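You operate a simulated robot arm through the tools that you are given. There is no shell and no other tool.

You run a simulated robot arm. Do the job below in one go: nothing can be reset, and whatever is moved stays where it is left.

TASK
Scoop oats into the oats canister till they stand between its two lines.
Fine: green scoop back, bin shut, cream lid on the canister.
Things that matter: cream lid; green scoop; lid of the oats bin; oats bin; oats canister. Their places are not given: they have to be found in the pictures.

Only the result counts: the job must be done as asked and must still hold three seconds after the hand-in. Knocking over, shifting, dropping, spilling or breaking anything else fails it. Lids that push on must go on centred and level and be pressed home; caps that screw on are set level and turned clockwise until they are tight.

THE ROBOT
A 7-joint arm with a two-finger parallel gripper, fixed in place. Base frame: the origin is on the floor under the middle of its stand, x ahead of it, y to its left, z up; the work surface is at about z = 86. Lengths are in cm, angles in rad, forces in N, time in s.
With the tool pointing down near the work surface it reaches from about 10 to 64 cm from the base axis. Its first joint turns from -1.152 to 1.152 rad. Payload 1.57 kg.
The tool frame sits at the grasp point between the pads (the TCP): z along the fingers, y along the line on which they close. The tips reach 3 cm beyond it. Largest opening 8 cm; finger width 1.7, thickness 1.2; the body of the gripper, 4 by 8.2 cm, starts 8 cm behind the TCP.
Orientation is told as [roll, pitch, yaw] about the base's x, y, z axes, in that order, counted from this pose: with the fingers straight down and closing along the base's y, the tool's x points along the base's -x, its y along +y and its z along -z.

THE INTERFACE
- The arm moves only by the tool move_arm. Its argument "series" is a list of rows, each a list of 2 entries, a list of its own where there are three numbers: the shift along the tool's x, y, z in cm, then the turn, a rotation vector about the tool's x, y, z in rad. In form: [[[tx, ty, tz], [wx, wy, wz]], ...]. A call has 1 to 20 rows; each row is the pose to reach, as a shift and turn from the pose commanded when the call began, along the tool's axes at that moment. "claw" is the finger opening in cm, from 0 to 8, set as the call begins (left out, the last holds). A row lasts 0.2 s, in which the tool goes at most 5 cm and 0.15 rad; a call with a longer step from one row to the next is refused whole, and so is a gripper value outside its range. A pose out of reach is approached as far as the arm can. The call stops where the force on the tool passes 40 N (or 10 N more than at its start, if that is more) or the arm is blocked; 0.2 s more then pass. Each finger travels about 7.2 cm/s and halts on what it meets, pressing with about 39 N; the grip force reading is that of the motor and also rises with nothing between the fingers. The clock runs only during rows and for 0.2 s after the last one: add rows that repeat a pose to give the fingers time. The reply holds the time, the measured pose of the TCP, the force on the tool along the base axes, the opening and the grip force, in the units named above and with some noise, with the torque about the TCP (base axes, N m) and any sound that the robot's microphone picked up.
- Cameras (640 x 400 px; columns grow to the right, rows downward): "scene" is fixed at [4.92, 43.35, 142]; the picture's right is [-0.81, -0.59, 0.00], its down [-0.36, 0.49, -0.80] and it looks along [0.47, -0.64, -0.60] (base axes); focal length 214 px, centre (320, 200). "wrist" rides on the gripper at [7.2, -0.7, -12.2] in the tool frame; the picture's right is [0.09, 1.00, 0.00], its down [-0.84, 0.08, -0.54] and it looks along [-0.54, 0.05, 0.84] (tool axes); focal length 238 px, centre (320, 200).
- get_image(camera): a new picture of that camera. No time passes.
- pixel_to_xyz(camera, pixels): for up to 12 pixels [column, row] of the newest picture of that camera ("zoom" is the newest enlarged one), the place [x, y, z] in the base frame of the surface seen there, good to about 0.3 cm. No time passes.
- inspect(camera, box): a new picture of the part [left, top, right, bottom] of that camera's present view, enlarged. No time passes.
- sign_off(): hands the job in; it is judged then, once.

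Unless the task says otherwise, let go and move clear before handing in.

The tools are called after "Emit:" as a command line: name --argument value ..., lists and objects as JSON in quotes. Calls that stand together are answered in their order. move_arm: Moves the arm, as the interface text tells. Its arguments: {"type":"object","properties":{"series":{"type":"array"},"claw":{"type":"number"}},"required":["series"]} The other tools are called the same way: get_image (camera) takes a picture; pixel_to_xyz (camera, pixels) gives the place of the surface under pixels of a picture; inspect (camera, box) takes an enlarged picture of a part of a camera's view; sign_off () hands the job in.

At the start:

```text
time_s: 0.0
tool_pos: [31.71, 1.37, 126.17]
tcp_rot: [-0.001, -0.001, -0.002]
force: [0.4, 0.0, -0.7]
torque: [0.0, -0.03, -0.01]
width: 8.01
gripper_force: 0.1
```

scene: 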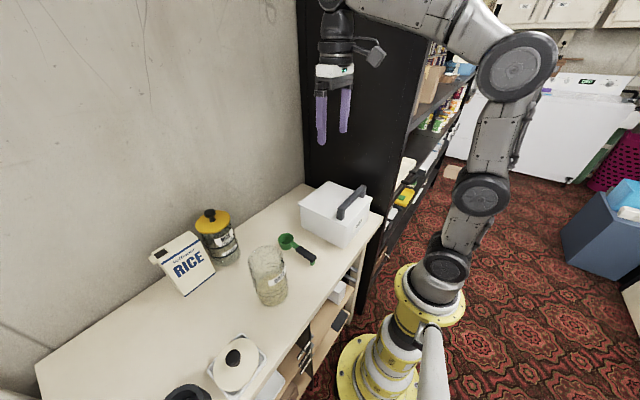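
wrist: 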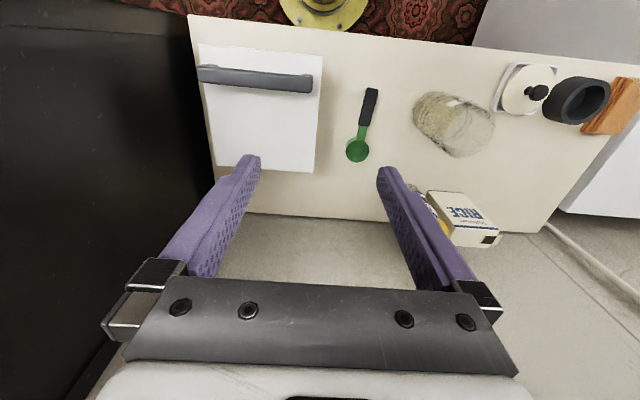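

The scene view shows a white bin with a grey handle (around 340,212), a green scoop with a black handle (295,247), a glass canister (268,275) and a cream lid with a black knob (235,365). I'll enlarge these areas before I move anything.

Emit:
inspect --camera "scene" --box '[270, 170, 400, 270]'

Emit:
inspect --camera "wrist" --box '[180, 30, 400, 190]'

Emit:
inspect --camera "wrist" --box '[390, 40, 640, 200]'

Emit:
inspect --camera "scene" --box '[140, 200, 320, 400]'

```text
4.00 times, centred on (335, 220) of scene
```

zoom: 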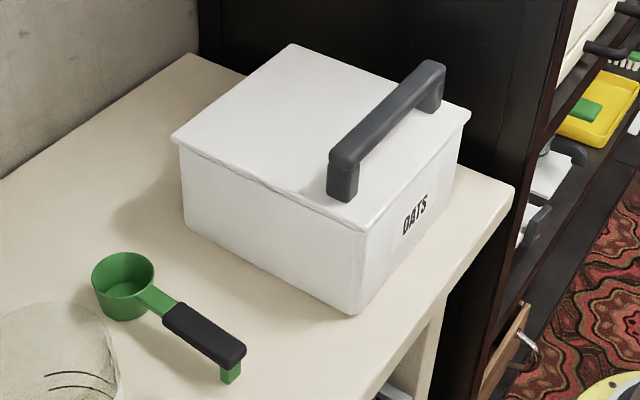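

```text
2.50 times, centred on (290, 110) of wrist
```

zoom: 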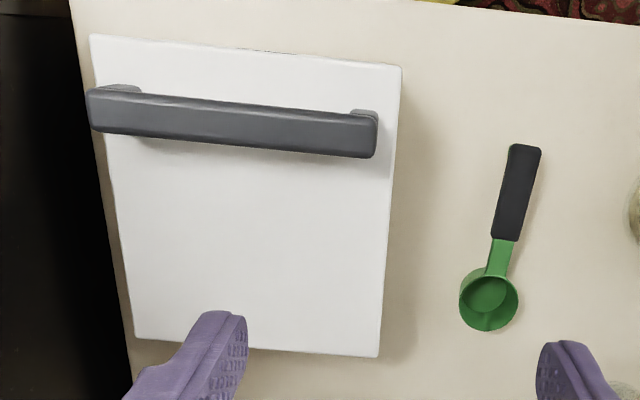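

```text
2.50 times, centred on (515, 120) of wrist
```

zoom: 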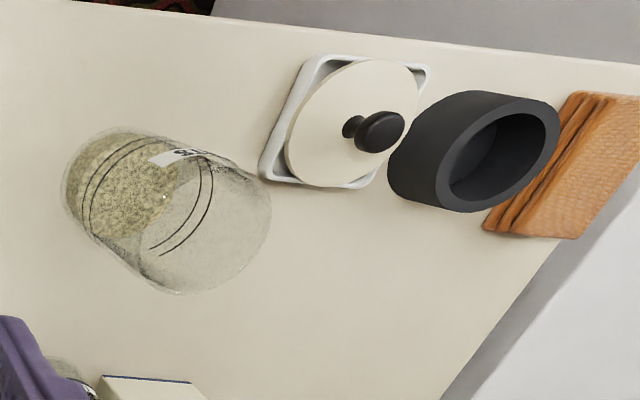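

```text
2.00 times, centred on (230, 300) of scene
```

zoom: 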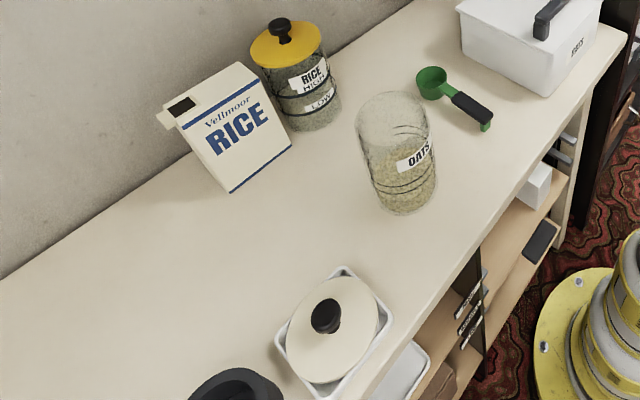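

The bin is labelled OATS and its lid carries the grey bar. The canister is about half full and has two pairs of black lines. I'll measure points on the bin, scoop, canister and lid.

Emit:
pixel_to_xyz --camera "wrist" --pixels '[[201, 46], [322, 58], [312, 172], [218, 165], [200, 73], [310, 84], [255, 78], [358, 148], [371, 95], [364, 112], [355, 160], [255, 130]]'

Emit:
pixel_to_xyz --camera "scene" --pixels '[[286, 242], [301, 252], [309, 259], [312, 262], [305, 255], [296, 247], [286, 235], [355, 202], [340, 212], [372, 188], [312, 182], [304, 204]]'

Emit:
inspect --camera "scene" --box '[235, 235, 305, 315]'

```text
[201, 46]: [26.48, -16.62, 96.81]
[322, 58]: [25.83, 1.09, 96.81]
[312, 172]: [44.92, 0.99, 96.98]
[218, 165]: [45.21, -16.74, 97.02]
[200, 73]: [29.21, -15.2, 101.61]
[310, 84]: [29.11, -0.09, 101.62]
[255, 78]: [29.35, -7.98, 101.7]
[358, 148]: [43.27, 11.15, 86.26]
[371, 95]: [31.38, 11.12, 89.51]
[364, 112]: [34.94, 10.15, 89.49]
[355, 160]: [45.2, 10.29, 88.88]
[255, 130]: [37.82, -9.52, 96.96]
```

```text
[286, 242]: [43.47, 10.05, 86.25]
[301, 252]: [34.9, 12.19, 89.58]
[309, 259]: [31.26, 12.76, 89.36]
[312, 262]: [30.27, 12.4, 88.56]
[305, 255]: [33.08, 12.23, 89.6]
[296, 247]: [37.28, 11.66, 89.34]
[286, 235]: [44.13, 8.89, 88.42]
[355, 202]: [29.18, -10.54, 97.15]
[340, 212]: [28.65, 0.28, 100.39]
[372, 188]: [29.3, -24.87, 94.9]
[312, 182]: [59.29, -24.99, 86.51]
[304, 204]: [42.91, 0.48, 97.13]
```

```text
5.00 times, centred on (270, 275) of scene
```

zoom: 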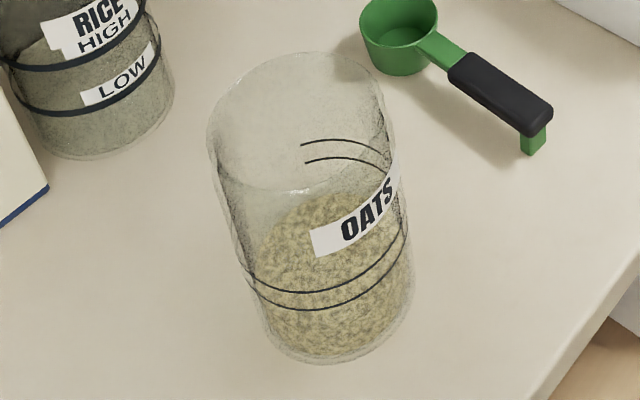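

The canister's two rings show in front at zoom rows 292 and 310, and at the back at rows 142 and 160. The oats' back edge at about row 195 is below both. I'll measure the canister, lid, scoop and oats level.

Emit:
pixel_to_xyz --camera "zoom" --pixels '[[295, 190], [215, 120], [383, 110], [290, 60], [322, 293], [322, 308], [320, 352], [345, 143], [340, 158], [320, 200], [330, 280], [400, 45]]'

Emit:
pixel_to_xyz --camera "wrist" --pixels '[[440, 118], [450, 155], [492, 140], [540, 92], [510, 100], [537, 66], [516, 62], [502, 100], [545, 105], [525, 113], [420, 100], [462, 92]]'

Emit:
pixel_to_xyz --camera "scene" --pixels '[[233, 357], [233, 340], [215, 370], [258, 360], [235, 390], [250, 348], [213, 342], [238, 335], [265, 362], [186, 390], [210, 215], [180, 240]]'

```text
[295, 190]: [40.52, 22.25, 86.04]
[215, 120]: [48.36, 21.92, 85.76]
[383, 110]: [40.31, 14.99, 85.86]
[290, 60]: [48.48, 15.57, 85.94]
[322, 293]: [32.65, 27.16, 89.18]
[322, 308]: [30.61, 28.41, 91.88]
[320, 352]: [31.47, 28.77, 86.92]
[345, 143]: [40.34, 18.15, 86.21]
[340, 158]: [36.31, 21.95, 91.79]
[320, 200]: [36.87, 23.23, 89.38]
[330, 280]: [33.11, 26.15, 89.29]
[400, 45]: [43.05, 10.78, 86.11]
```

```text
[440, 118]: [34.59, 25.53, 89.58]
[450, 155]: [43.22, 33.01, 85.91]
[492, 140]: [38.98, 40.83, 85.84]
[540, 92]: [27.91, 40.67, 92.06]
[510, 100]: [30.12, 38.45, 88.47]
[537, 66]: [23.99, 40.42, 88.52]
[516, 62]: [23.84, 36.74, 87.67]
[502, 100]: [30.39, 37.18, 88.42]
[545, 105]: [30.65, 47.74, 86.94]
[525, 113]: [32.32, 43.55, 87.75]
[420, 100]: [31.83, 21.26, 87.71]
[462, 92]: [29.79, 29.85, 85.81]
```

```text
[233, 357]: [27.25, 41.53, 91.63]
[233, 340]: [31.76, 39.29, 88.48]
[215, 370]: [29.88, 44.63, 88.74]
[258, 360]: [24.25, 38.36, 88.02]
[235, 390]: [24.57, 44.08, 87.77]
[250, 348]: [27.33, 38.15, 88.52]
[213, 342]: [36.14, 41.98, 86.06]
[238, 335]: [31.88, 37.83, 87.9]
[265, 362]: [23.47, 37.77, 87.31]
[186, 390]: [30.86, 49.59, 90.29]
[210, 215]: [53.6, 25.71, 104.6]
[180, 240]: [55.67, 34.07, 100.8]
```

The oats stand at z≈89.4 in the canister. The lower line is at about 91.9 and the upper at about 93.2, and the canister's centre is near (33.5, 25.2). Next I'll look closely at the bin lid for a hinge, and at the scoop and the cream lid.

Emit:
inspect --camera "scene" --box '[295, 175, 375, 250]'

Emit:
inspect --camera "scene" --box '[200, 325, 275, 400]'

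Emit:
inspect --camera "scene" --box '[275, 225, 325, 275]'

```text
5.33 times, centred on (335, 212) of scene
```

zoom: 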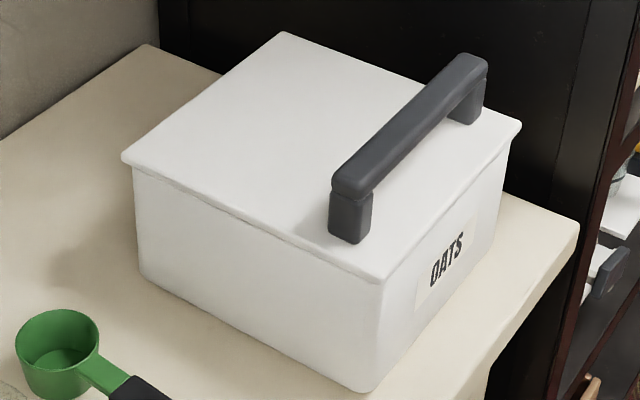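

```text
5.33 times, centred on (238, 362) of scene
```

zoom: 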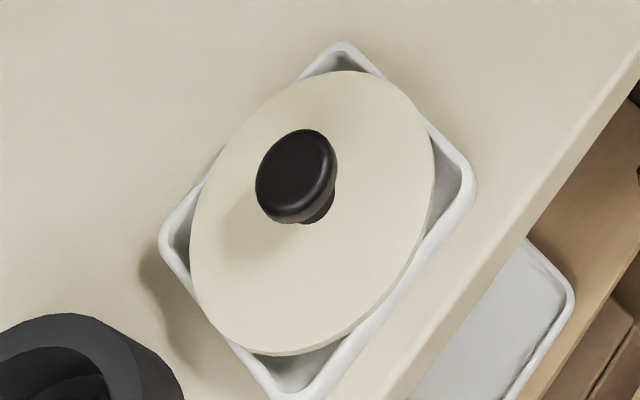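

```text
8.00 times, centred on (300, 250) of scene
```

zoom: 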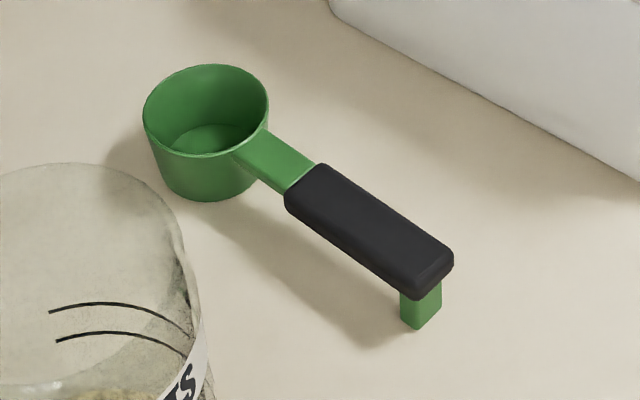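

The scoop rests level on a small foot, with its handle at rim height. The bin lid's handle sits near the front edge, which suggests a rear hinge. I'll measure the scoop more finely.

Emit:
pixel_to_xyz --camera "zoom" --pixels '[[205, 67], [144, 115], [267, 95], [210, 154], [205, 135], [318, 168], [290, 200], [450, 255], [410, 288], [370, 230], [420, 320], [265, 160]]'

Emit:
inspect --camera "wrist" --box '[335, 80, 395, 170]'

```text
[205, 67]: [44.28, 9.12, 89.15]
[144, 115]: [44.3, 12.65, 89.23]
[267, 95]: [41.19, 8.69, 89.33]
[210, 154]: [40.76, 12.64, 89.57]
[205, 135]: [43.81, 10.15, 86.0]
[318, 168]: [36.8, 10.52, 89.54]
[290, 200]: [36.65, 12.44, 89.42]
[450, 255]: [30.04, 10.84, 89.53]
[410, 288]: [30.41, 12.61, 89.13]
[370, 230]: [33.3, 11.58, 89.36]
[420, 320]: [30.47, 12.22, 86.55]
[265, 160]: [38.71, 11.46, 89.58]
```

```text
4.44 times, centred on (365, 125) of wrist
```

zoom: 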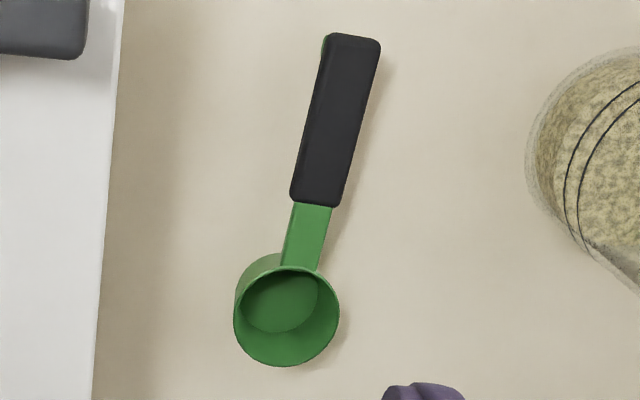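

The bowl is about 5 cm across, centred near (42.7, 10.8). The scoop's handle is about 1.9 cm wide with its top at z≈89.5. I'll move over the bin's bar (about x 29, y -16…0, top z 101.6), yawed 90°, for a close look at its cross-section.

Emit:
move_arm --series '[[[0.3, -0.9, 0.5], [0, 0, 0.1428]], [[0.5, -1.8, 1.0], [0, 0, 0.2856]], [[0.8, -2.7, 1.5], [0, 0, 0.4284]], [[1.0, -3.6, 2.0], [0, 0, 0.5712]], [[1.3, -4.5, 2.5], [0, 0, 0.714]], [[1.5, -5.4, 3.0], [0, 0, 0.8568]], [[1.8, -6.3, 3.5], [0, 0, 0.9996]], [[2.0, -7.2, 4.0], [0, 0, 1.1424]], [[2.3, -8.1, 4.5], [0, 0, 1.2852]], [[2.5, -9.0, 5.0], [0, 0, 1.428]], [[2.7, -9.4, 5.5], [0, 0, 1.5708]], [[2.7, -9.4, 5.5], [0, 0, 1.5708]]]' --claw 4

Emit:
get_image --camera "wrist"

Emit:
get_image --camera "scene"

```text
time_s: 2.6
tool_pos: [29.02, -8.23, 120.46]
tcp_rot: [0.001, 0.0, -1.571]
force: [0.8, 0.2, 0.3]
torque: [0.04, 0.02, -0.01]
width: 3.99
gripper_force: 0.1
```

```text
taken
```

wrist: 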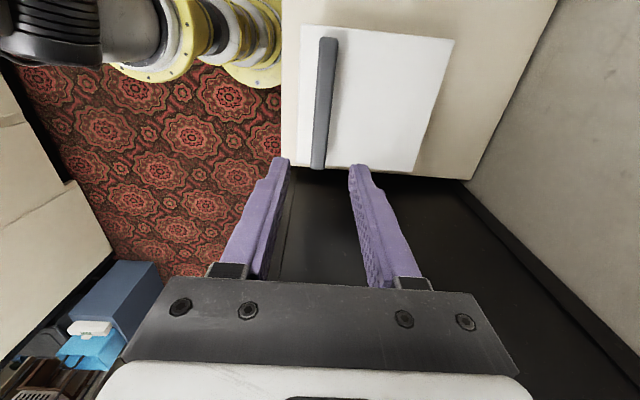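

```text
taken
```

scene: 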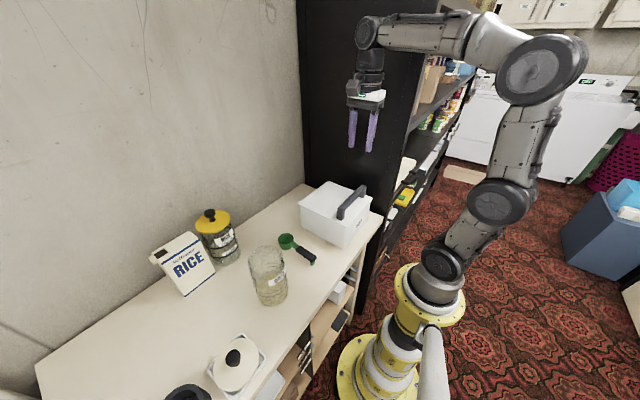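

The arm is over the bar, which shows at wrist pixels (320, 40–165). I'll measure the bar's cross-section, the table end, the dark cabinet and the wall behind.

Emit:
inspect --camera "wrist" --box '[270, 10, 470, 190]'

Emit:
pixel_to_xyz --camera "wrist" --pixels '[[320, 60], [337, 60], [315, 110], [330, 110], [338, 110], [455, 45], [410, 165], [430, 230], [320, 230], [520, 150], [450, 175], [290, 160]]'

Emit:
pixel_to_xyz --camera "scene" --pixels '[[200, 120], [280, 150], [320, 150], [330, 170], [395, 150], [338, 222], [338, 215], [330, 200], [350, 190], [365, 186]]'

```text
2.22 times, centred on (370, 100) of wrist
```

zoom: 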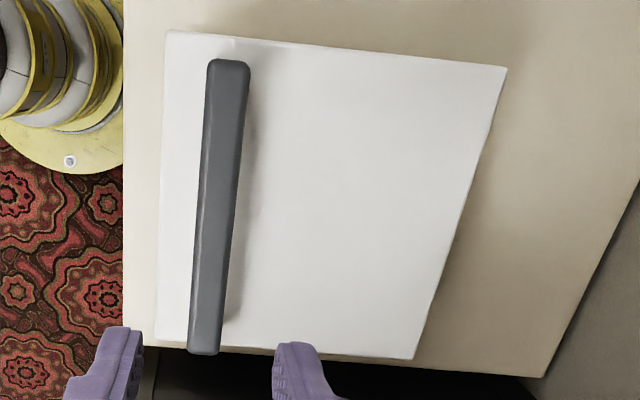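

```text
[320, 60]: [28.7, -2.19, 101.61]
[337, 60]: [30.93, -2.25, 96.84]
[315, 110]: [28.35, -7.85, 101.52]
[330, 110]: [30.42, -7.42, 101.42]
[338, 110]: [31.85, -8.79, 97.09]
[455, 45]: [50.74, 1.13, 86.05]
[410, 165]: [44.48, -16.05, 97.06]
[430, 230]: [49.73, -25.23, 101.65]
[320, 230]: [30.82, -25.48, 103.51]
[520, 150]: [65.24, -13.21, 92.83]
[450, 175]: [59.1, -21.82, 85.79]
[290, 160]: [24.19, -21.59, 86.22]
```

```text
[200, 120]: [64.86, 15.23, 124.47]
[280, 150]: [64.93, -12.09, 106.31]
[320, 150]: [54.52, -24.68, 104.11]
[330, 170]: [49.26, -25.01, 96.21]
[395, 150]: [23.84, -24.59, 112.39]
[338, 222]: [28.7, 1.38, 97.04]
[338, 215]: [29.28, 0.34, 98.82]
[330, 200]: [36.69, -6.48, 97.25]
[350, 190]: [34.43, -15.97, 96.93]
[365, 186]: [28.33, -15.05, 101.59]
```

The bar runs x≈28.3–30.5 with its top at 101.6. The lid is at z 97, the wall at x≈65 and the cabinet at y≈-25. Since the lid looks rear-hinged, I'll pitch the fingers forward so one can hook under the bar, starting in free air in front of it.

Emit:
move_arm --series '[[[0, -1.0, 1.0], [-0.13, 0, 0]], [[0, -2.0, 2.0], [-0.26, 0, 0]], [[0, -3.0, 3.2], [-0.39, 0, 0]], [[0, -4.0, 4.4], [-0.52, 0, 0]], [[0, -5.0, 5.6], [-0.65, 0, 0]], [[0, -6.0, 6.8], [-0.78, 0, 0]], [[0, -7.0, 8.0], [-0.91, 0, 0]], [[0, -8.0, 9.2], [-1.04, 0, 0]], [[0, -9.0, 10.5], [-1.17, 0, 0]], [[0, -9.0, 10.5], [-1.22, 0, 0]], [[0, -9.0, 10.5], [-1.22, 0, 0]]]' --claw 4

Emit:
get_image --camera "wrist"

Emit:
get_image --camera "scene"

```text
time_s: 5.0
tool_pos: [23.79, -6.16, 110.02]
tcp_rot: [1.221, -0.002, -1.569]
force: [0.4, 0.4, -0.9]
torque: [0.01, 0.0, 0.03]
width: 4.0
gripper_force: 0.1
out of reach, approached as far as the arm can: row 8, 9, 10, 11
```

```text
taken
```

wrist: 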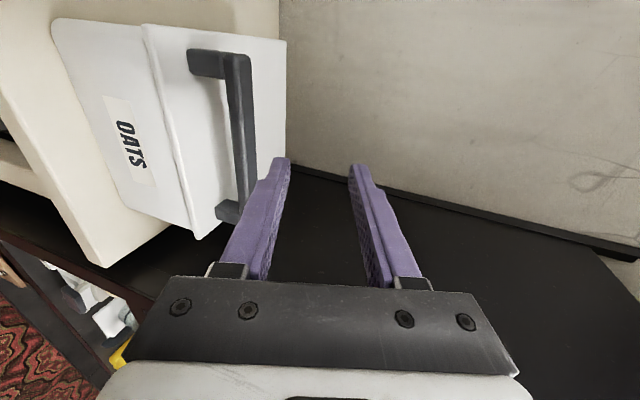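

```text
taken
```

scene: 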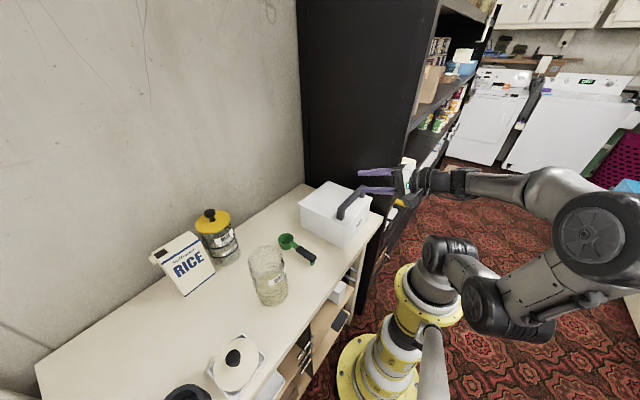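

The tilt was reached, but the position stopped at x≈23.8, short of what I asked for. I'll make a small forward move above the bar to see which pose the next call starts from.

Emit:
move_arm --series '[[[-0.9, -0.6, 1.9], [0, 0, 0]], [[-1.8, -1.25, 3.86], [0, 0, 0]], [[-1.8, -1.25, 3.86], [0, 0, 0]]]'

Emit:
get_image --camera "wrist"

```text
time_s: 5.8
tool_pos: [26.94, -8.14, 107.54]
tcp_rot: [1.222, 0.001, -1.572]
force: [0.2, -0.3, -0.1]
torque: [-0.02, -0.02, 0.01]
width: 4.03
gripper_force: 0.0
```

```text
taken
```

wrist: 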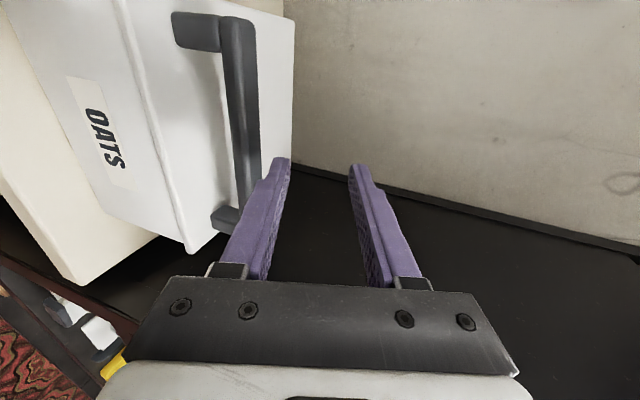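

The commanded pose resets to the reached one, so it's now (26.94, -8.14, 107.54) as intended. From here I'll measure the bar and the gap under it.

Emit:
inspect --camera "wrist" --box '[110, 0, 310, 250]'

Emit:
pixel_to_xyz --camera "wrist" --pixels '[[226, 80], [240, 80], [254, 80], [222, 60], [220, 100], [232, 130], [250, 130], [215, 90], [180, 20], [205, 45], [230, 215], [150, 100]]'

```text
1.60 times, centred on (210, 125) of wrist
```

zoom: 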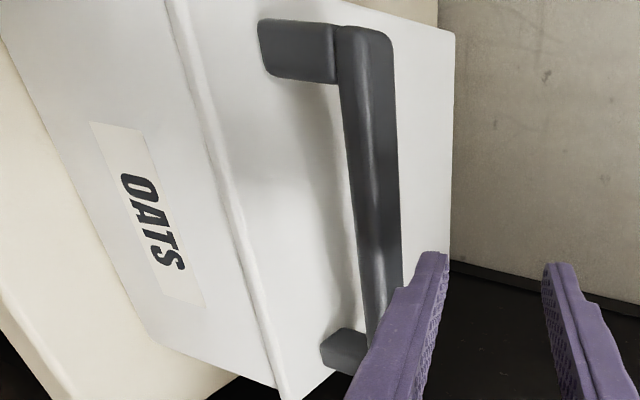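

```text
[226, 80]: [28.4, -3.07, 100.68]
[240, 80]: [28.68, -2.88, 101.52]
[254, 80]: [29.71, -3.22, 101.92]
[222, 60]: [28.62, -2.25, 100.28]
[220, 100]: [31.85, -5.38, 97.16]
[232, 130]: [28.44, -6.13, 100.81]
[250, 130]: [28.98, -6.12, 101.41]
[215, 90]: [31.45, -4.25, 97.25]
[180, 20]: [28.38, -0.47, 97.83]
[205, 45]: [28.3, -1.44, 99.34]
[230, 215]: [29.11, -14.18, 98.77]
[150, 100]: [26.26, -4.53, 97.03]
```

The bar's section is x 28.4–30.4 and z 100.1–101.6, with a 3 cm gap above the lid. I'll go back and down in front of it, then slide the lower finger under the bar along the tool axis.

Emit:
move_arm --series '[[[0, -1.1, -0.85], [0, 0, 0]], [[0, -2.25, -1.67], [0, 0, 0]], [[0, -3.6, -1.3], [0, 0, 0]], [[0, -4.94, -1.0], [0, 0, 0]], [[0, -4.94, -1.0], [0, 0, 0]]]' --claw 4

Emit:
inspect --camera "wrist" --box '[130, 0, 390, 250]'

Emit:
inspect --camera "scene" --box '[290, 140, 460, 270]'

```text
time_s: 7.0
tool_pos: [24.56, -8.06, 103.25]
tcp_rot: [1.219, 0.0, -1.569]
force: [0.3, -0.2, 0.2]
torque: [-0.02, 0.02, 0.02]
width: 3.98
gripper_force: 0.0
out of reach, approached as far as the arm can: row 4, 5
```

```text
1.60 times, centred on (260, 125) of wrist
```

zoom: 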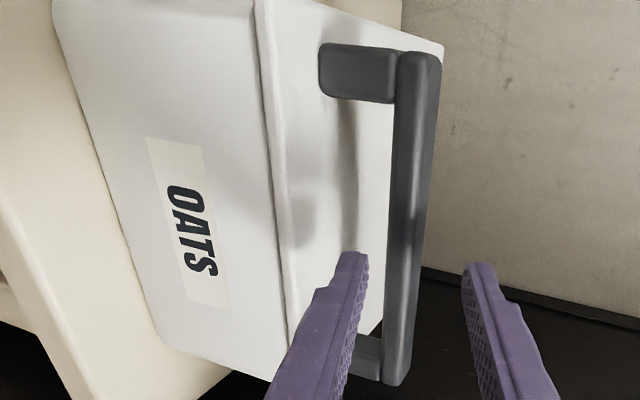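

```text
3.08 times, centred on (375, 205) of scene
```

zoom: 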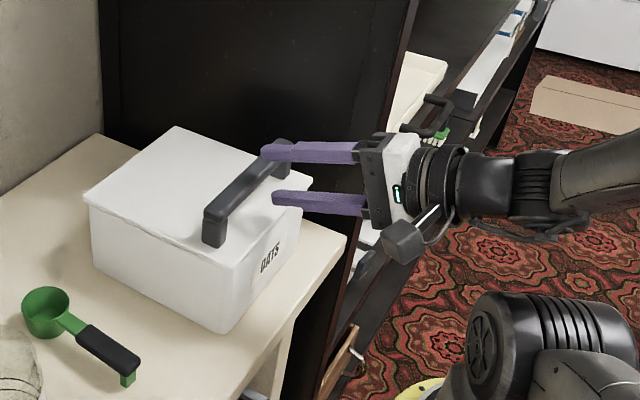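

The lower finger (zoom 340,270) is now level with the gap under the bar and clear in front of it. I'll slide 4.6 cm along the tool axis so the bar sits between the fingers.

Emit:
move_arm --series '[[[0, 0, 1.2], [0, 0, 0]], [[0, 0, 2.4], [0, 0, 0]], [[0, -0.05, 3.6], [0, 0, 0]], [[0, -0.1, 4.57], [0, 0, 0]], [[0, -0.1, 4.57], [0, 0, 0]]]' --claw 4

Emit:
inspect --camera "wrist" --box '[130, 0, 390, 250]'

Emit:
inspect --camera "scene" --box '[290, 140, 460, 270]'

```text
time_s: 8.2
tool_pos: [29.04, -7.85, 101.61]
tcp_rot: [1.218, 0.0, -1.57]
force: [-0.3, -0.3, 0.6]
torque: [-0.01, -0.01, -0.02]
width: 4.0
gripper_force: 0.1
```

```text
1.60 times, centred on (260, 125) of wrist
```

zoom: 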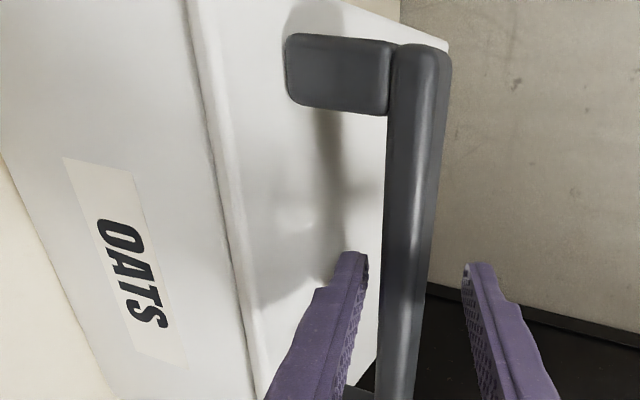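

```text
3.08 times, centred on (375, 205) of scene
```

zoom: 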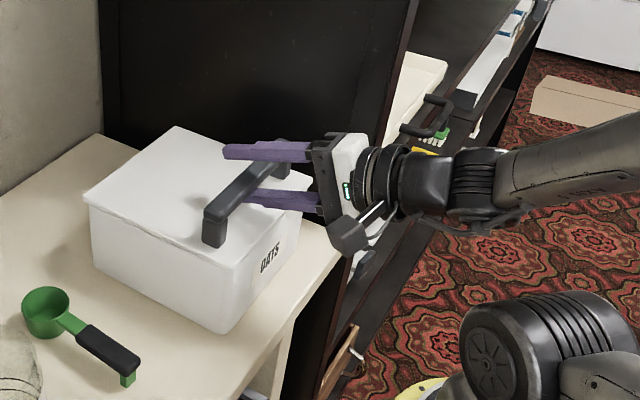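

The bar is between the fingers with the lower one beneath it. I'll lift gently by about 2.5 cm and watch the force and the lid to learn whether it's hinged.

Emit:
move_arm --series '[[[0, 0.47, -0.17], [0, 0, 0]], [[0, 0.94, -0.34], [0, 0, 0]], [[0, 1.41, -0.51], [0, 0, 0]], [[0, 1.88, -0.68], [0, 0, 0]], [[0, 2.35, -0.85], [0, 0, 0]]]' --claw 4

Emit:
inspect --camera "wrist" --box '[130, 0, 390, 250]'

Emit:
inspect --camera "scene" --box '[290, 140, 460, 270]'

```text
time_s: 9.4
tool_pos: [29.0, -7.86, 104.12]
tcp_rot: [1.221, 0.0, -1.571]
force: [-0.1, 0.3, -0.8]
torque: [-0.02, -0.02, 0.01]
width: 4.12
gripper_force: 0.4
```

```text
1.60 times, centred on (260, 125) of wrist
```

zoom: 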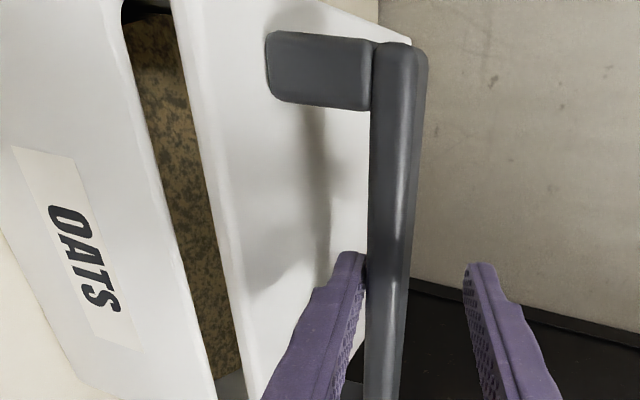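

```text
3.08 times, centred on (375, 205) of scene
```

zoom: 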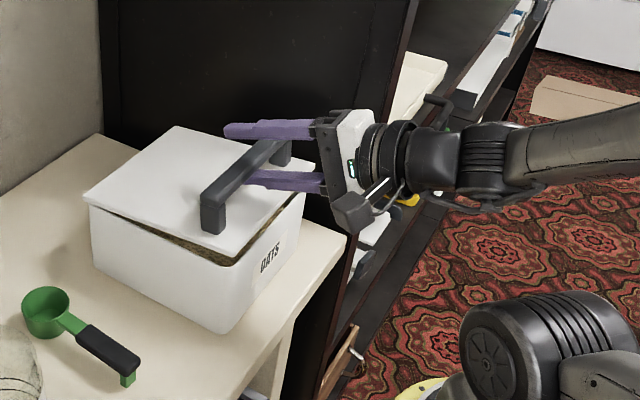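

The lid is rear-hinged: its front rose with almost no force, and oats show nearly up to the rim. I'll carry the bar along its arc about the hinge (about x 45, z 97), turning the tool with it.

Emit:
move_arm --series '[[[0, 1.1, 0.24], [0.065, 0, 0]], [[0, 2.23, 0.49], [0.13, 0, 0]], [[0, 3.3, 0.88], [0.195, 0, 0]], [[0, 4.35, 1.28], [0.26, 0, 0]], [[0, 5.35, 1.76], [0.325, 0, 0]], [[0, 6.36, 2.24], [0.39, 0, 0]], [[0, 7.3, 2.82], [0.455, 0, 0]], [[0, 8.21, 3.43], [0.52, 0, 0]], [[0, 9.1, 4.1], [0.585, 0, 0]], [[0, 9.96, 4.79], [0.65, 0, 0]]]' --claw 4

Emit:
get_image --camera "wrist"

Emit:
get_image --camera "scene"

```text
time_s: 11.6
tool_pos: [37.02, -7.8, 111.91]
tcp_rot: [0.57, 0.0, -1.57]
force: [-1.0, 0.2, -0.5]
torque: [-0.02, -0.02, -0.03]
width: 4.11
gripper_force: 0.4
```

```text
taken
```

wrist: 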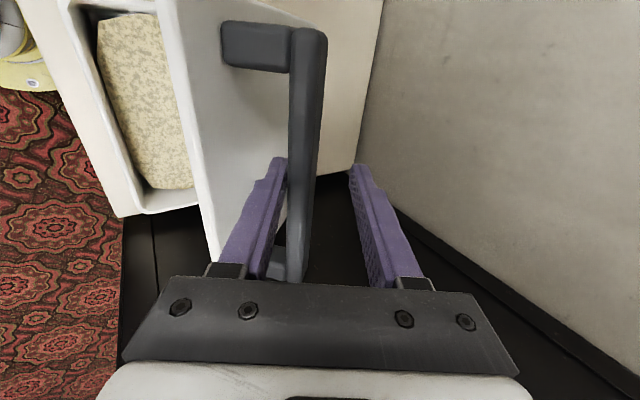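

```text
taken
```

scene: 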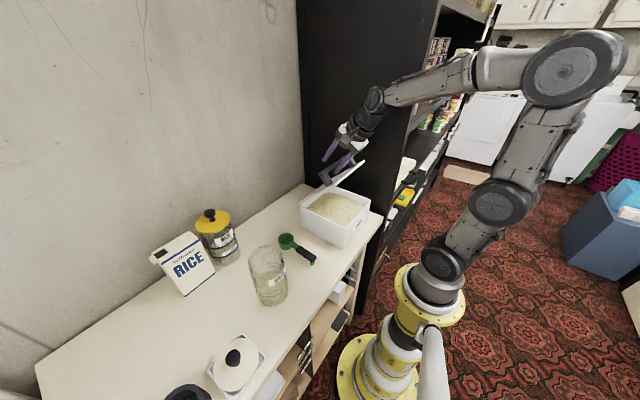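

The lid is about 45° open and the bar sits securely against the finger. I'll continue the arc until the lid is slightly past upright, with the tool ending vertical.

Emit:
move_arm --series '[[[0, 1.1, 0.15], [0.065, 0, 0]], [[0, 2.17, 0.32], [0.13, 0, 0]], [[0, 3.22, 0.6], [0.195, 0, 0]], [[0, 4.28, 0.9], [0.26, 0, 0]], [[0, 5.3, 1.32], [0.325, 0, 0]], [[0, 6.31, 1.75], [0.39, 0, 0]], [[0, 7.26, 2.3], [0.455, 0, 0]], [[0, 8.21, 2.86], [0.52, 0, 0]], [[0, 9.1, 3.5], [0.55, 0, 0]], [[0, 9.93, 4.11], [0.571, 0, 0]], [[0, 10.7, 4.8], [0.571, 0, 0]], [[0, 11.48, 5.51], [0.571, 0, 0]]]' --claw 4

Emit:
get_image --camera "wrist"

Emit:
get_image --camera "scene"

```text
time_s: 14.2
tool_pos: [49.47, -7.84, 113.32]
tcp_rot: [-0.001, 0.0, -1.571]
force: [-0.8, -0.4, 0.2]
torque: [0.01, -0.04, 0.05]
width: 4.05
gripper_force: 0.5
```

```text
taken
```

wrist: 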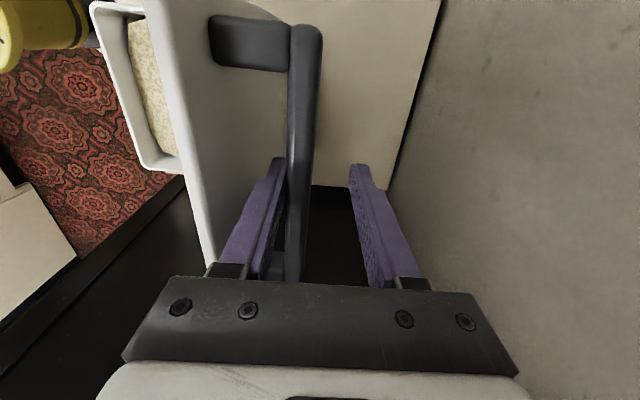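

```text
taken
```

scene: 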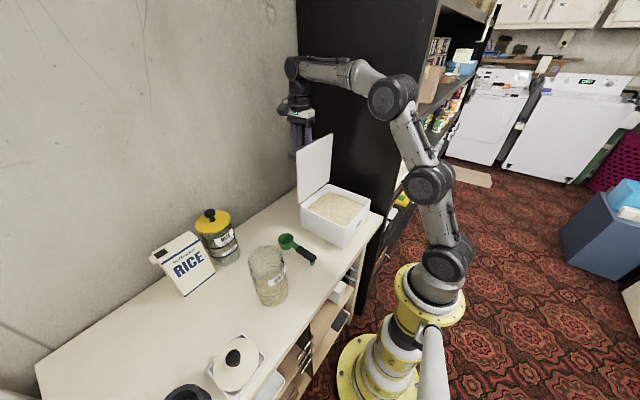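

The lid is nearly upright and still leans lightly on the finger. I'll push about 3 cm further to bring it past its balance point and see where it stops.

Emit:
move_arm --series '[[[0, 0.6, 0.1], [0, 0, 0]], [[0, 1.2, 0.25], [0, 0, 0]], [[0, 1.8, 0.45], [0, 0, 0]], [[0, 2.4, 0.65], [0, 0, 0]], [[0, 3.0, 0.9], [0, 0, 0]], [[0, 3.0, 0.9], [0, 0, 0]]]' --claw 4

Emit:
get_image --camera "wrist"

Emit:
get_image --camera "scene"

```text
time_s: 15.6
tool_pos: [52.54, -7.91, 112.43]
tcp_rot: [-0.002, 0.0, -1.57]
force: [-1.7, 1.9, -0.1]
torque: [0.01, 0.05, -0.01]
width: 4.1
gripper_force: 0.7
```

```text
taken
```

wrist: 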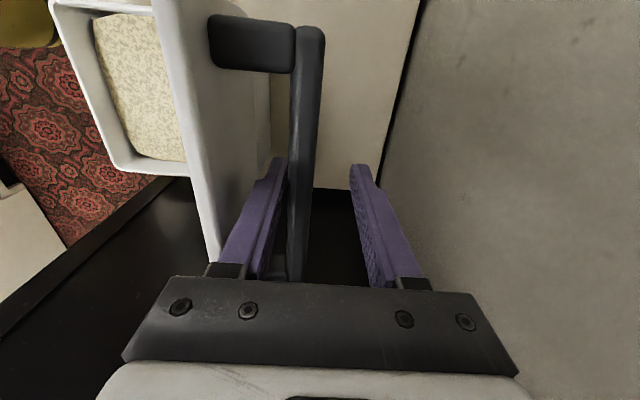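

```text
taken
```

scene: 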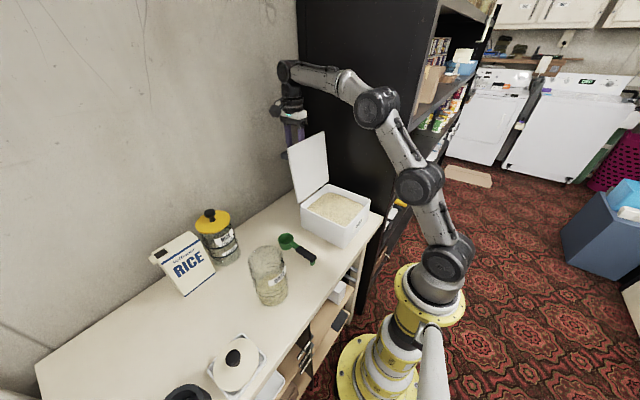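

The lid is at about 100° with only light contact force. I'll back the finger off 1 cm and check whether the lid stays put.

Emit:
move_arm --series '[[[0, -0.5, 0], [0, 0, 0]], [[0, -1.0, 0], [0, 0, 0]], [[0, -1.0, 0], [0, 0, 0]], [[0, -1.0, 0], [0, 0, 0]]]' --claw 4

Emit:
get_image --camera "wrist"

Emit:
inspect --camera "scene" --box '[240, 60, 400, 260]'

```text
time_s: 16.6
tool_pos: [51.42, -7.99, 112.42]
tcp_rot: [0.0, 0.001, -1.57]
force: [-0.4, 0.0, -0.8]
torque: [0.03, 0.0, -0.04]
width: 4.01
gripper_force: 0.1
```

```text
taken
```

wrist: 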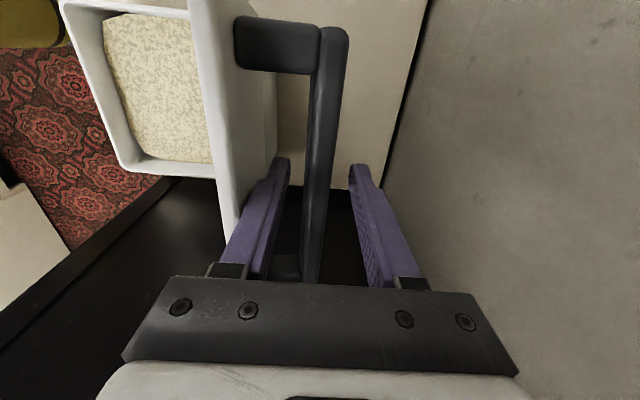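

```text
2.00 times, centred on (320, 160) of scene
```

zoom: 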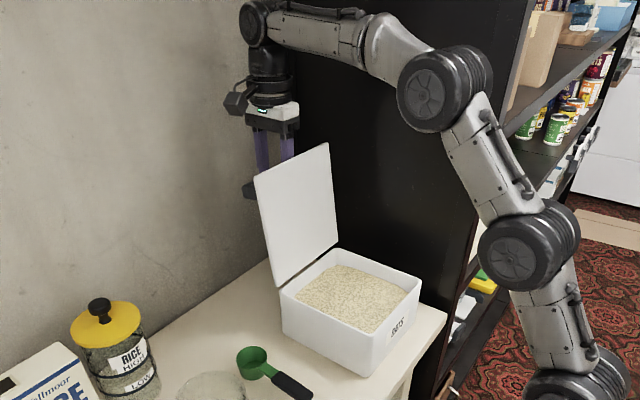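

The lid stays open, leaning back with the bar loose between the fingers. I'll centre the finger in the gap (0.6 cm forward), then withdraw straight up.

Emit:
move_arm --series '[[[0, 0.6, 0], [0, 0, 0]], [[0, 0.6, -1.0], [0, 0, 0]], [[0, 0.65, -2.0], [0, 0, 0]], [[0, 0.7, -3.0], [0, 0, 0]], [[0, 0.75, -4.5], [0, 0, 0]], [[0, 0.8, -6.5], [0, 0, 0]], [[0, 0.8, -9.0], [0, 0, 0]]]' --claw 4

Emit:
get_image --camera "wrist"

Emit:
inspect --camera "scene" --box '[240, 60, 400, 260]'

```text
time_s: 18.2
tool_pos: [51.8, -7.75, 119.94]
tcp_rot: [-0.002, 0.0, -1.57]
force: [0.0, -0.2, -0.4]
torque: [0.03, -0.01, -0.03]
width: 4.02
gripper_force: 0.0
out of reach, approached as far as the arm can: row 7
```

```text
taken
```

wrist: 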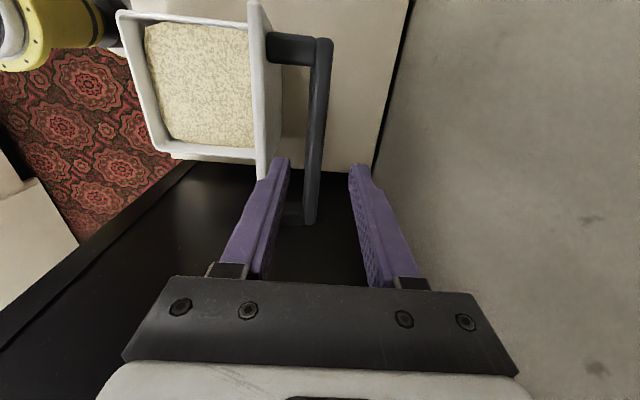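

```text
2.00 times, centred on (320, 160) of scene
```

zoom: 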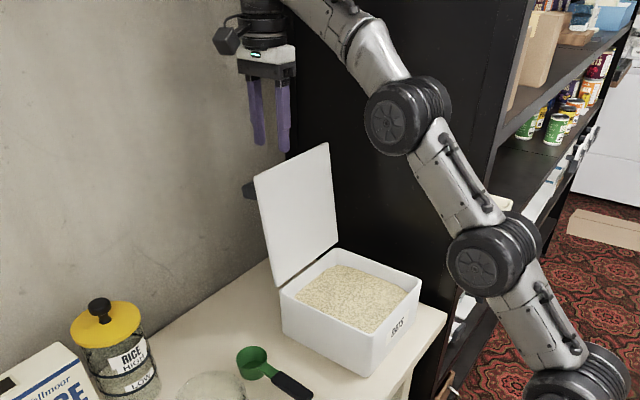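

The gripper is clear and the lid stands open. I'll measure the open lid, the bin rim and the oats surface inside.

Emit:
pixel_to_xyz --camera "wrist" --pixels '[[200, 85], [160, 40], [235, 50], [170, 130], [240, 130], [320, 100], [130, 30], [160, 145], [250, 155], [262, 100], [255, 30], [120, 15]]'

Emit:
pixel_to_xyz --camera "scene" --pixels '[[324, 132], [292, 148], [301, 200], [330, 186], [350, 210], [360, 203], [371, 210], [343, 240], [330, 205], [320, 208], [340, 195], [310, 170]]'

```text
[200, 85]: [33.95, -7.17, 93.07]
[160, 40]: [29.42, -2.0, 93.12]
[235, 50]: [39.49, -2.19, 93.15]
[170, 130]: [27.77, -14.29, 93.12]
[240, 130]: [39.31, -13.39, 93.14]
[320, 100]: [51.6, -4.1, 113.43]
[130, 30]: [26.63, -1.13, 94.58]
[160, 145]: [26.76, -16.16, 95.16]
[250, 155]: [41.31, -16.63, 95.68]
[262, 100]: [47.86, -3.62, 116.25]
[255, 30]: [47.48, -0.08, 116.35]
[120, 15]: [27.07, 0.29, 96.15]
```

```text
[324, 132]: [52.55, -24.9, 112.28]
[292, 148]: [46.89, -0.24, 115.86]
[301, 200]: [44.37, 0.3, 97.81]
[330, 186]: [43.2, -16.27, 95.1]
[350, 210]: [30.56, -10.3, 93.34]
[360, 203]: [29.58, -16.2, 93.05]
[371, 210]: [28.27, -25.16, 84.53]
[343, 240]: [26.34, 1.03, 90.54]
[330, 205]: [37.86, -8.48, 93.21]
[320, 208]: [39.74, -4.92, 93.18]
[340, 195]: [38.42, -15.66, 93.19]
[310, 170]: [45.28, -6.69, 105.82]
```

The oats in the bin lie flat at z≈93.15, about 3.4 cm below the rim, and the open lid's top edge is at (47.6, z 116.3). I'll swing around the lid's side and come over the scoop handle (33.5, 11.5), squaring the yaw to it.

Emit:
move_arm --series '[[[4, 0, 0], [0, 0, 0]], [[8, 0, 0], [0, 0, 0]], [[12, 0, 0], [0, 0, 0]], [[16, 0, 0], [0, 0, 0]], [[16.3, -1.66, 1.81], [0, 0, -0.138]], [[16.6, -3.33, 3.63], [0, 0, -0.276]], [[16.9, -4.99, 5.44], [0, 0, -0.413]], [[17.2, -6.66, 7.25], [0, 0, -0.551]], [[17.5, -8.32, 9.07], [0, 0, -0.689]], [[17.8, -9.98, 10.88], [0, 0, -0.827]], [[18.1, -11.65, 12.69], [0, 0, -0.965]], [[18.4, -13.31, 14.5], [0, 0, -1.103]], [[18.7, -14.98, 16.32], [0, 0, -1.24]], [[19.0, -16.64, 18.13], [0, 0, -1.378]], [[19.25, -18.3, 19.94], [0, 0, -1.516]], [[19.25, -18.3, 19.94], [0, 0, -1.516]]]' --claw 4

Emit:
get_image --camera "wrist"

Emit:
get_image --camera "scene"

```text
time_s: 21.6
tool_pos: [33.48, 11.29, 100.17]
tcp_rot: [0.0, 0.001, -0.051]
force: [-0.2, -0.3, -0.3]
torque: [-0.03, 0.03, -0.01]
width: 3.98
gripper_force: 0.1
```

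```text
taken
```

wrist: 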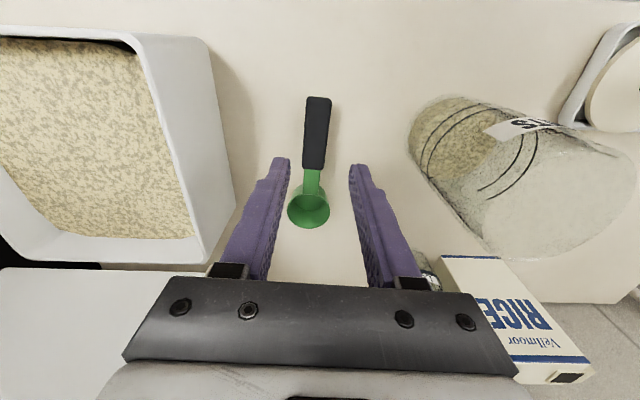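

```text
taken
```

scene: 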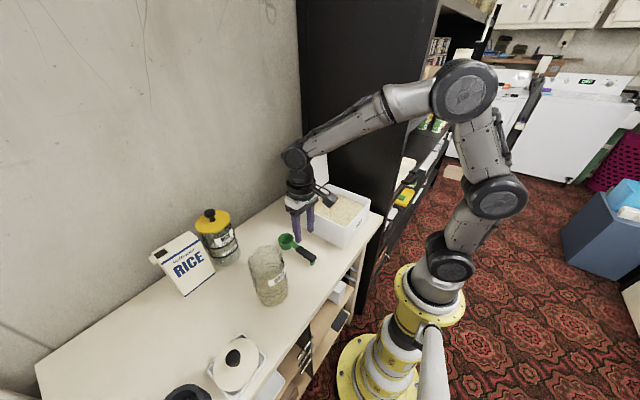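

The scoop now lies between the fingers in the wrist view, with its handle at (318, 98–170) and bowl at (308, 208). I'll refine the scoop and canister geometry from this closer view.

Emit:
inspect --camera "wrist" --box '[260, 80, 380, 240]'

Emit:
pixel_to_xyz --camera "wrist" --pixels '[[308, 100], [329, 100], [304, 165], [323, 165], [312, 180], [289, 208], [329, 208], [308, 226], [310, 190], [308, 210], [316, 130], [318, 97]]'

Emit:
inspect --camera "wrist" --box '[400, 80, 640, 270]'

```text
2.50 times, centred on (320, 160) of wrist
```

zoom: 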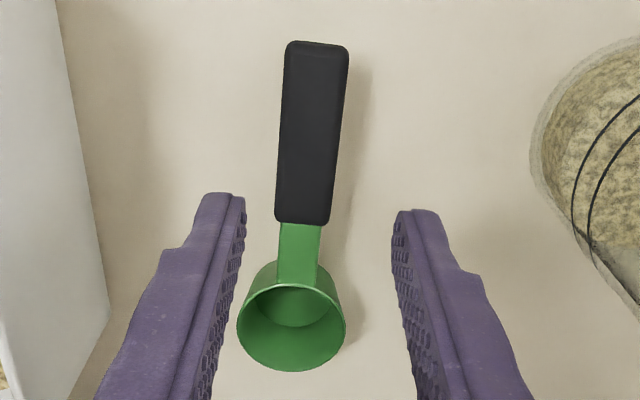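

```text
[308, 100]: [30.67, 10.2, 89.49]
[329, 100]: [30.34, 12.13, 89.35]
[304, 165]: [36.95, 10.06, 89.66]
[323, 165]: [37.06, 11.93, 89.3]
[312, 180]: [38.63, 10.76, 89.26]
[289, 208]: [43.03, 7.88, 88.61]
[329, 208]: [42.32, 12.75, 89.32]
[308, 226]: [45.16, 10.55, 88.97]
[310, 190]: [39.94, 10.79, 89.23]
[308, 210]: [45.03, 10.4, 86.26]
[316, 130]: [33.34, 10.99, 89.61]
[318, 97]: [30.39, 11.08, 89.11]
```

```text
2.11 times, centred on (520, 175) of wrist
```

zoom: 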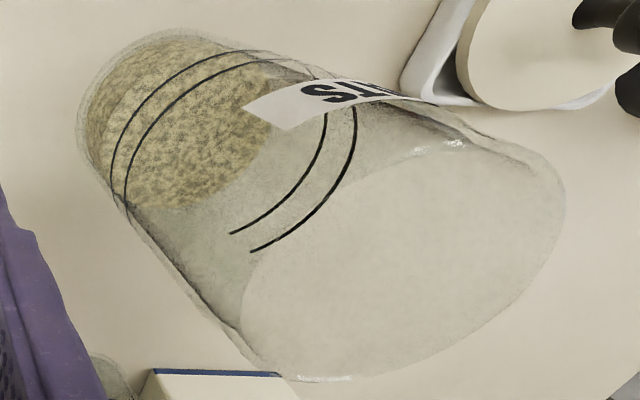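

The handle's centreline is y≈11.1 at x≈33.5, its top is at z 89.5, and my yaw matches. I'll descend to z≈90.3, which keeps the tips 1.3 cm off the table.

Emit:
move_arm --series '[[[-0.1, -0.1, 2.5], [0, 0, 0]], [[-0.2, -0.2, 5.0], [0, 0, 0]], [[-0.2, -0.2, 7.5], [0, 0, 0]], [[-0.2, -0.2, 9.0], [0, 0, 0]], [[-0.2, -0.2, 9.9], [0, 0, 0]], [[-0.2, -0.2, 9.9], [0, 0, 0]]]' --claw 4

Emit:
inspect --camera "wrist" --box '[200, 40, 440, 240]'

Emit:
inspect --camera "scene" --box '[240, 180, 380, 280]'

```text
time_s: 23.0
tool_pos: [33.78, 11.17, 90.18]
tcp_rot: [0.0, 0.002, -0.054]
force: [0.2, -0.3, -0.1]
torque: [-0.01, -0.03, -0.01]
width: 4.0
gripper_force: 0.0
```

```text
2.00 times, centred on (320, 140) of wrist
```

zoom: 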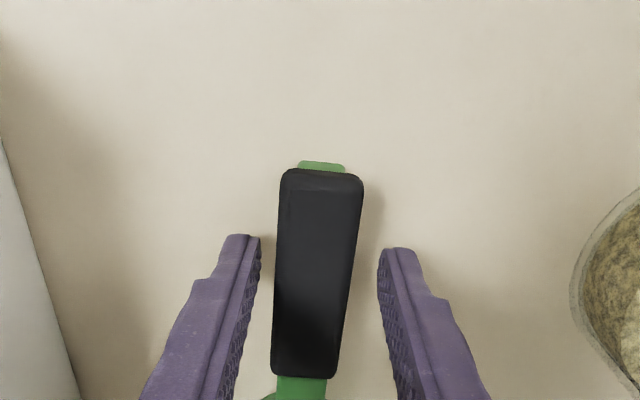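

```text
4.00 times, centred on (310, 230) of scene
```

zoom: 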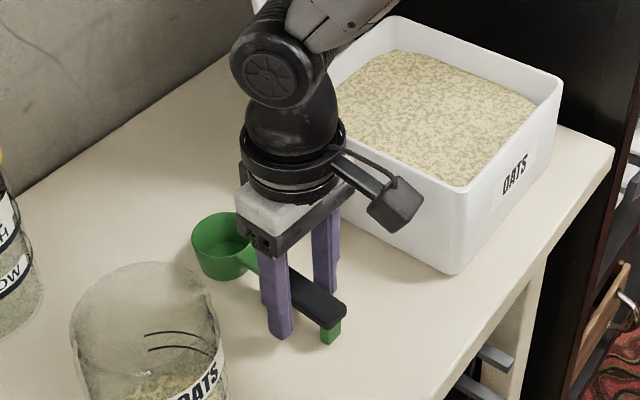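

The fingers straddle the handle evenly. I'll close on it and wait for the grip.

Emit:
move_arm --series '[[[0, 0, 0], [0, 0, 0]], [[0, 0, 0], [0, 0, 0]], [[0, 0, 0], [0, 0, 0]], [[0, 0, 0], [0, 0, 0]], [[0, 0, 0], [0, 0, 0]]]' --claw 0.5

Emit:
inspect --camera "wrist" --box '[200, 40, 440, 240]'

Emit:
inspect --camera "scene" --box '[240, 180, 380, 280]'

```text
time_s: 24.2
tool_pos: [33.68, 11.27, 90.28]
tcp_rot: [0.0, 0.002, -0.055]
force: [-0.2, -0.2, 0.3]
torque: [0.01, 0.03, 0.01]
width: 2.27
gripper_force: 35.6
```

```text
2.00 times, centred on (320, 140) of wrist
```

zoom: 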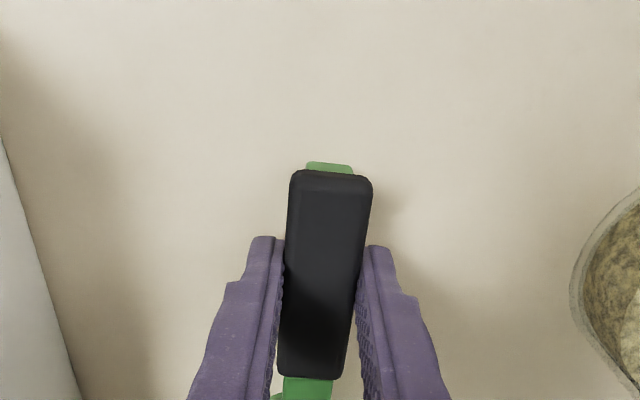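

```text
4.00 times, centred on (310, 230) of scene
```

zoom: 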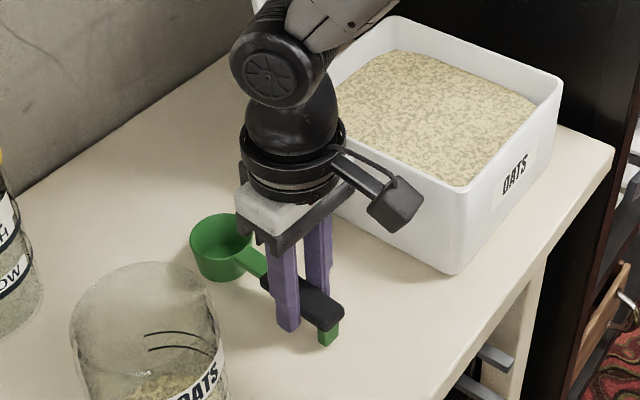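

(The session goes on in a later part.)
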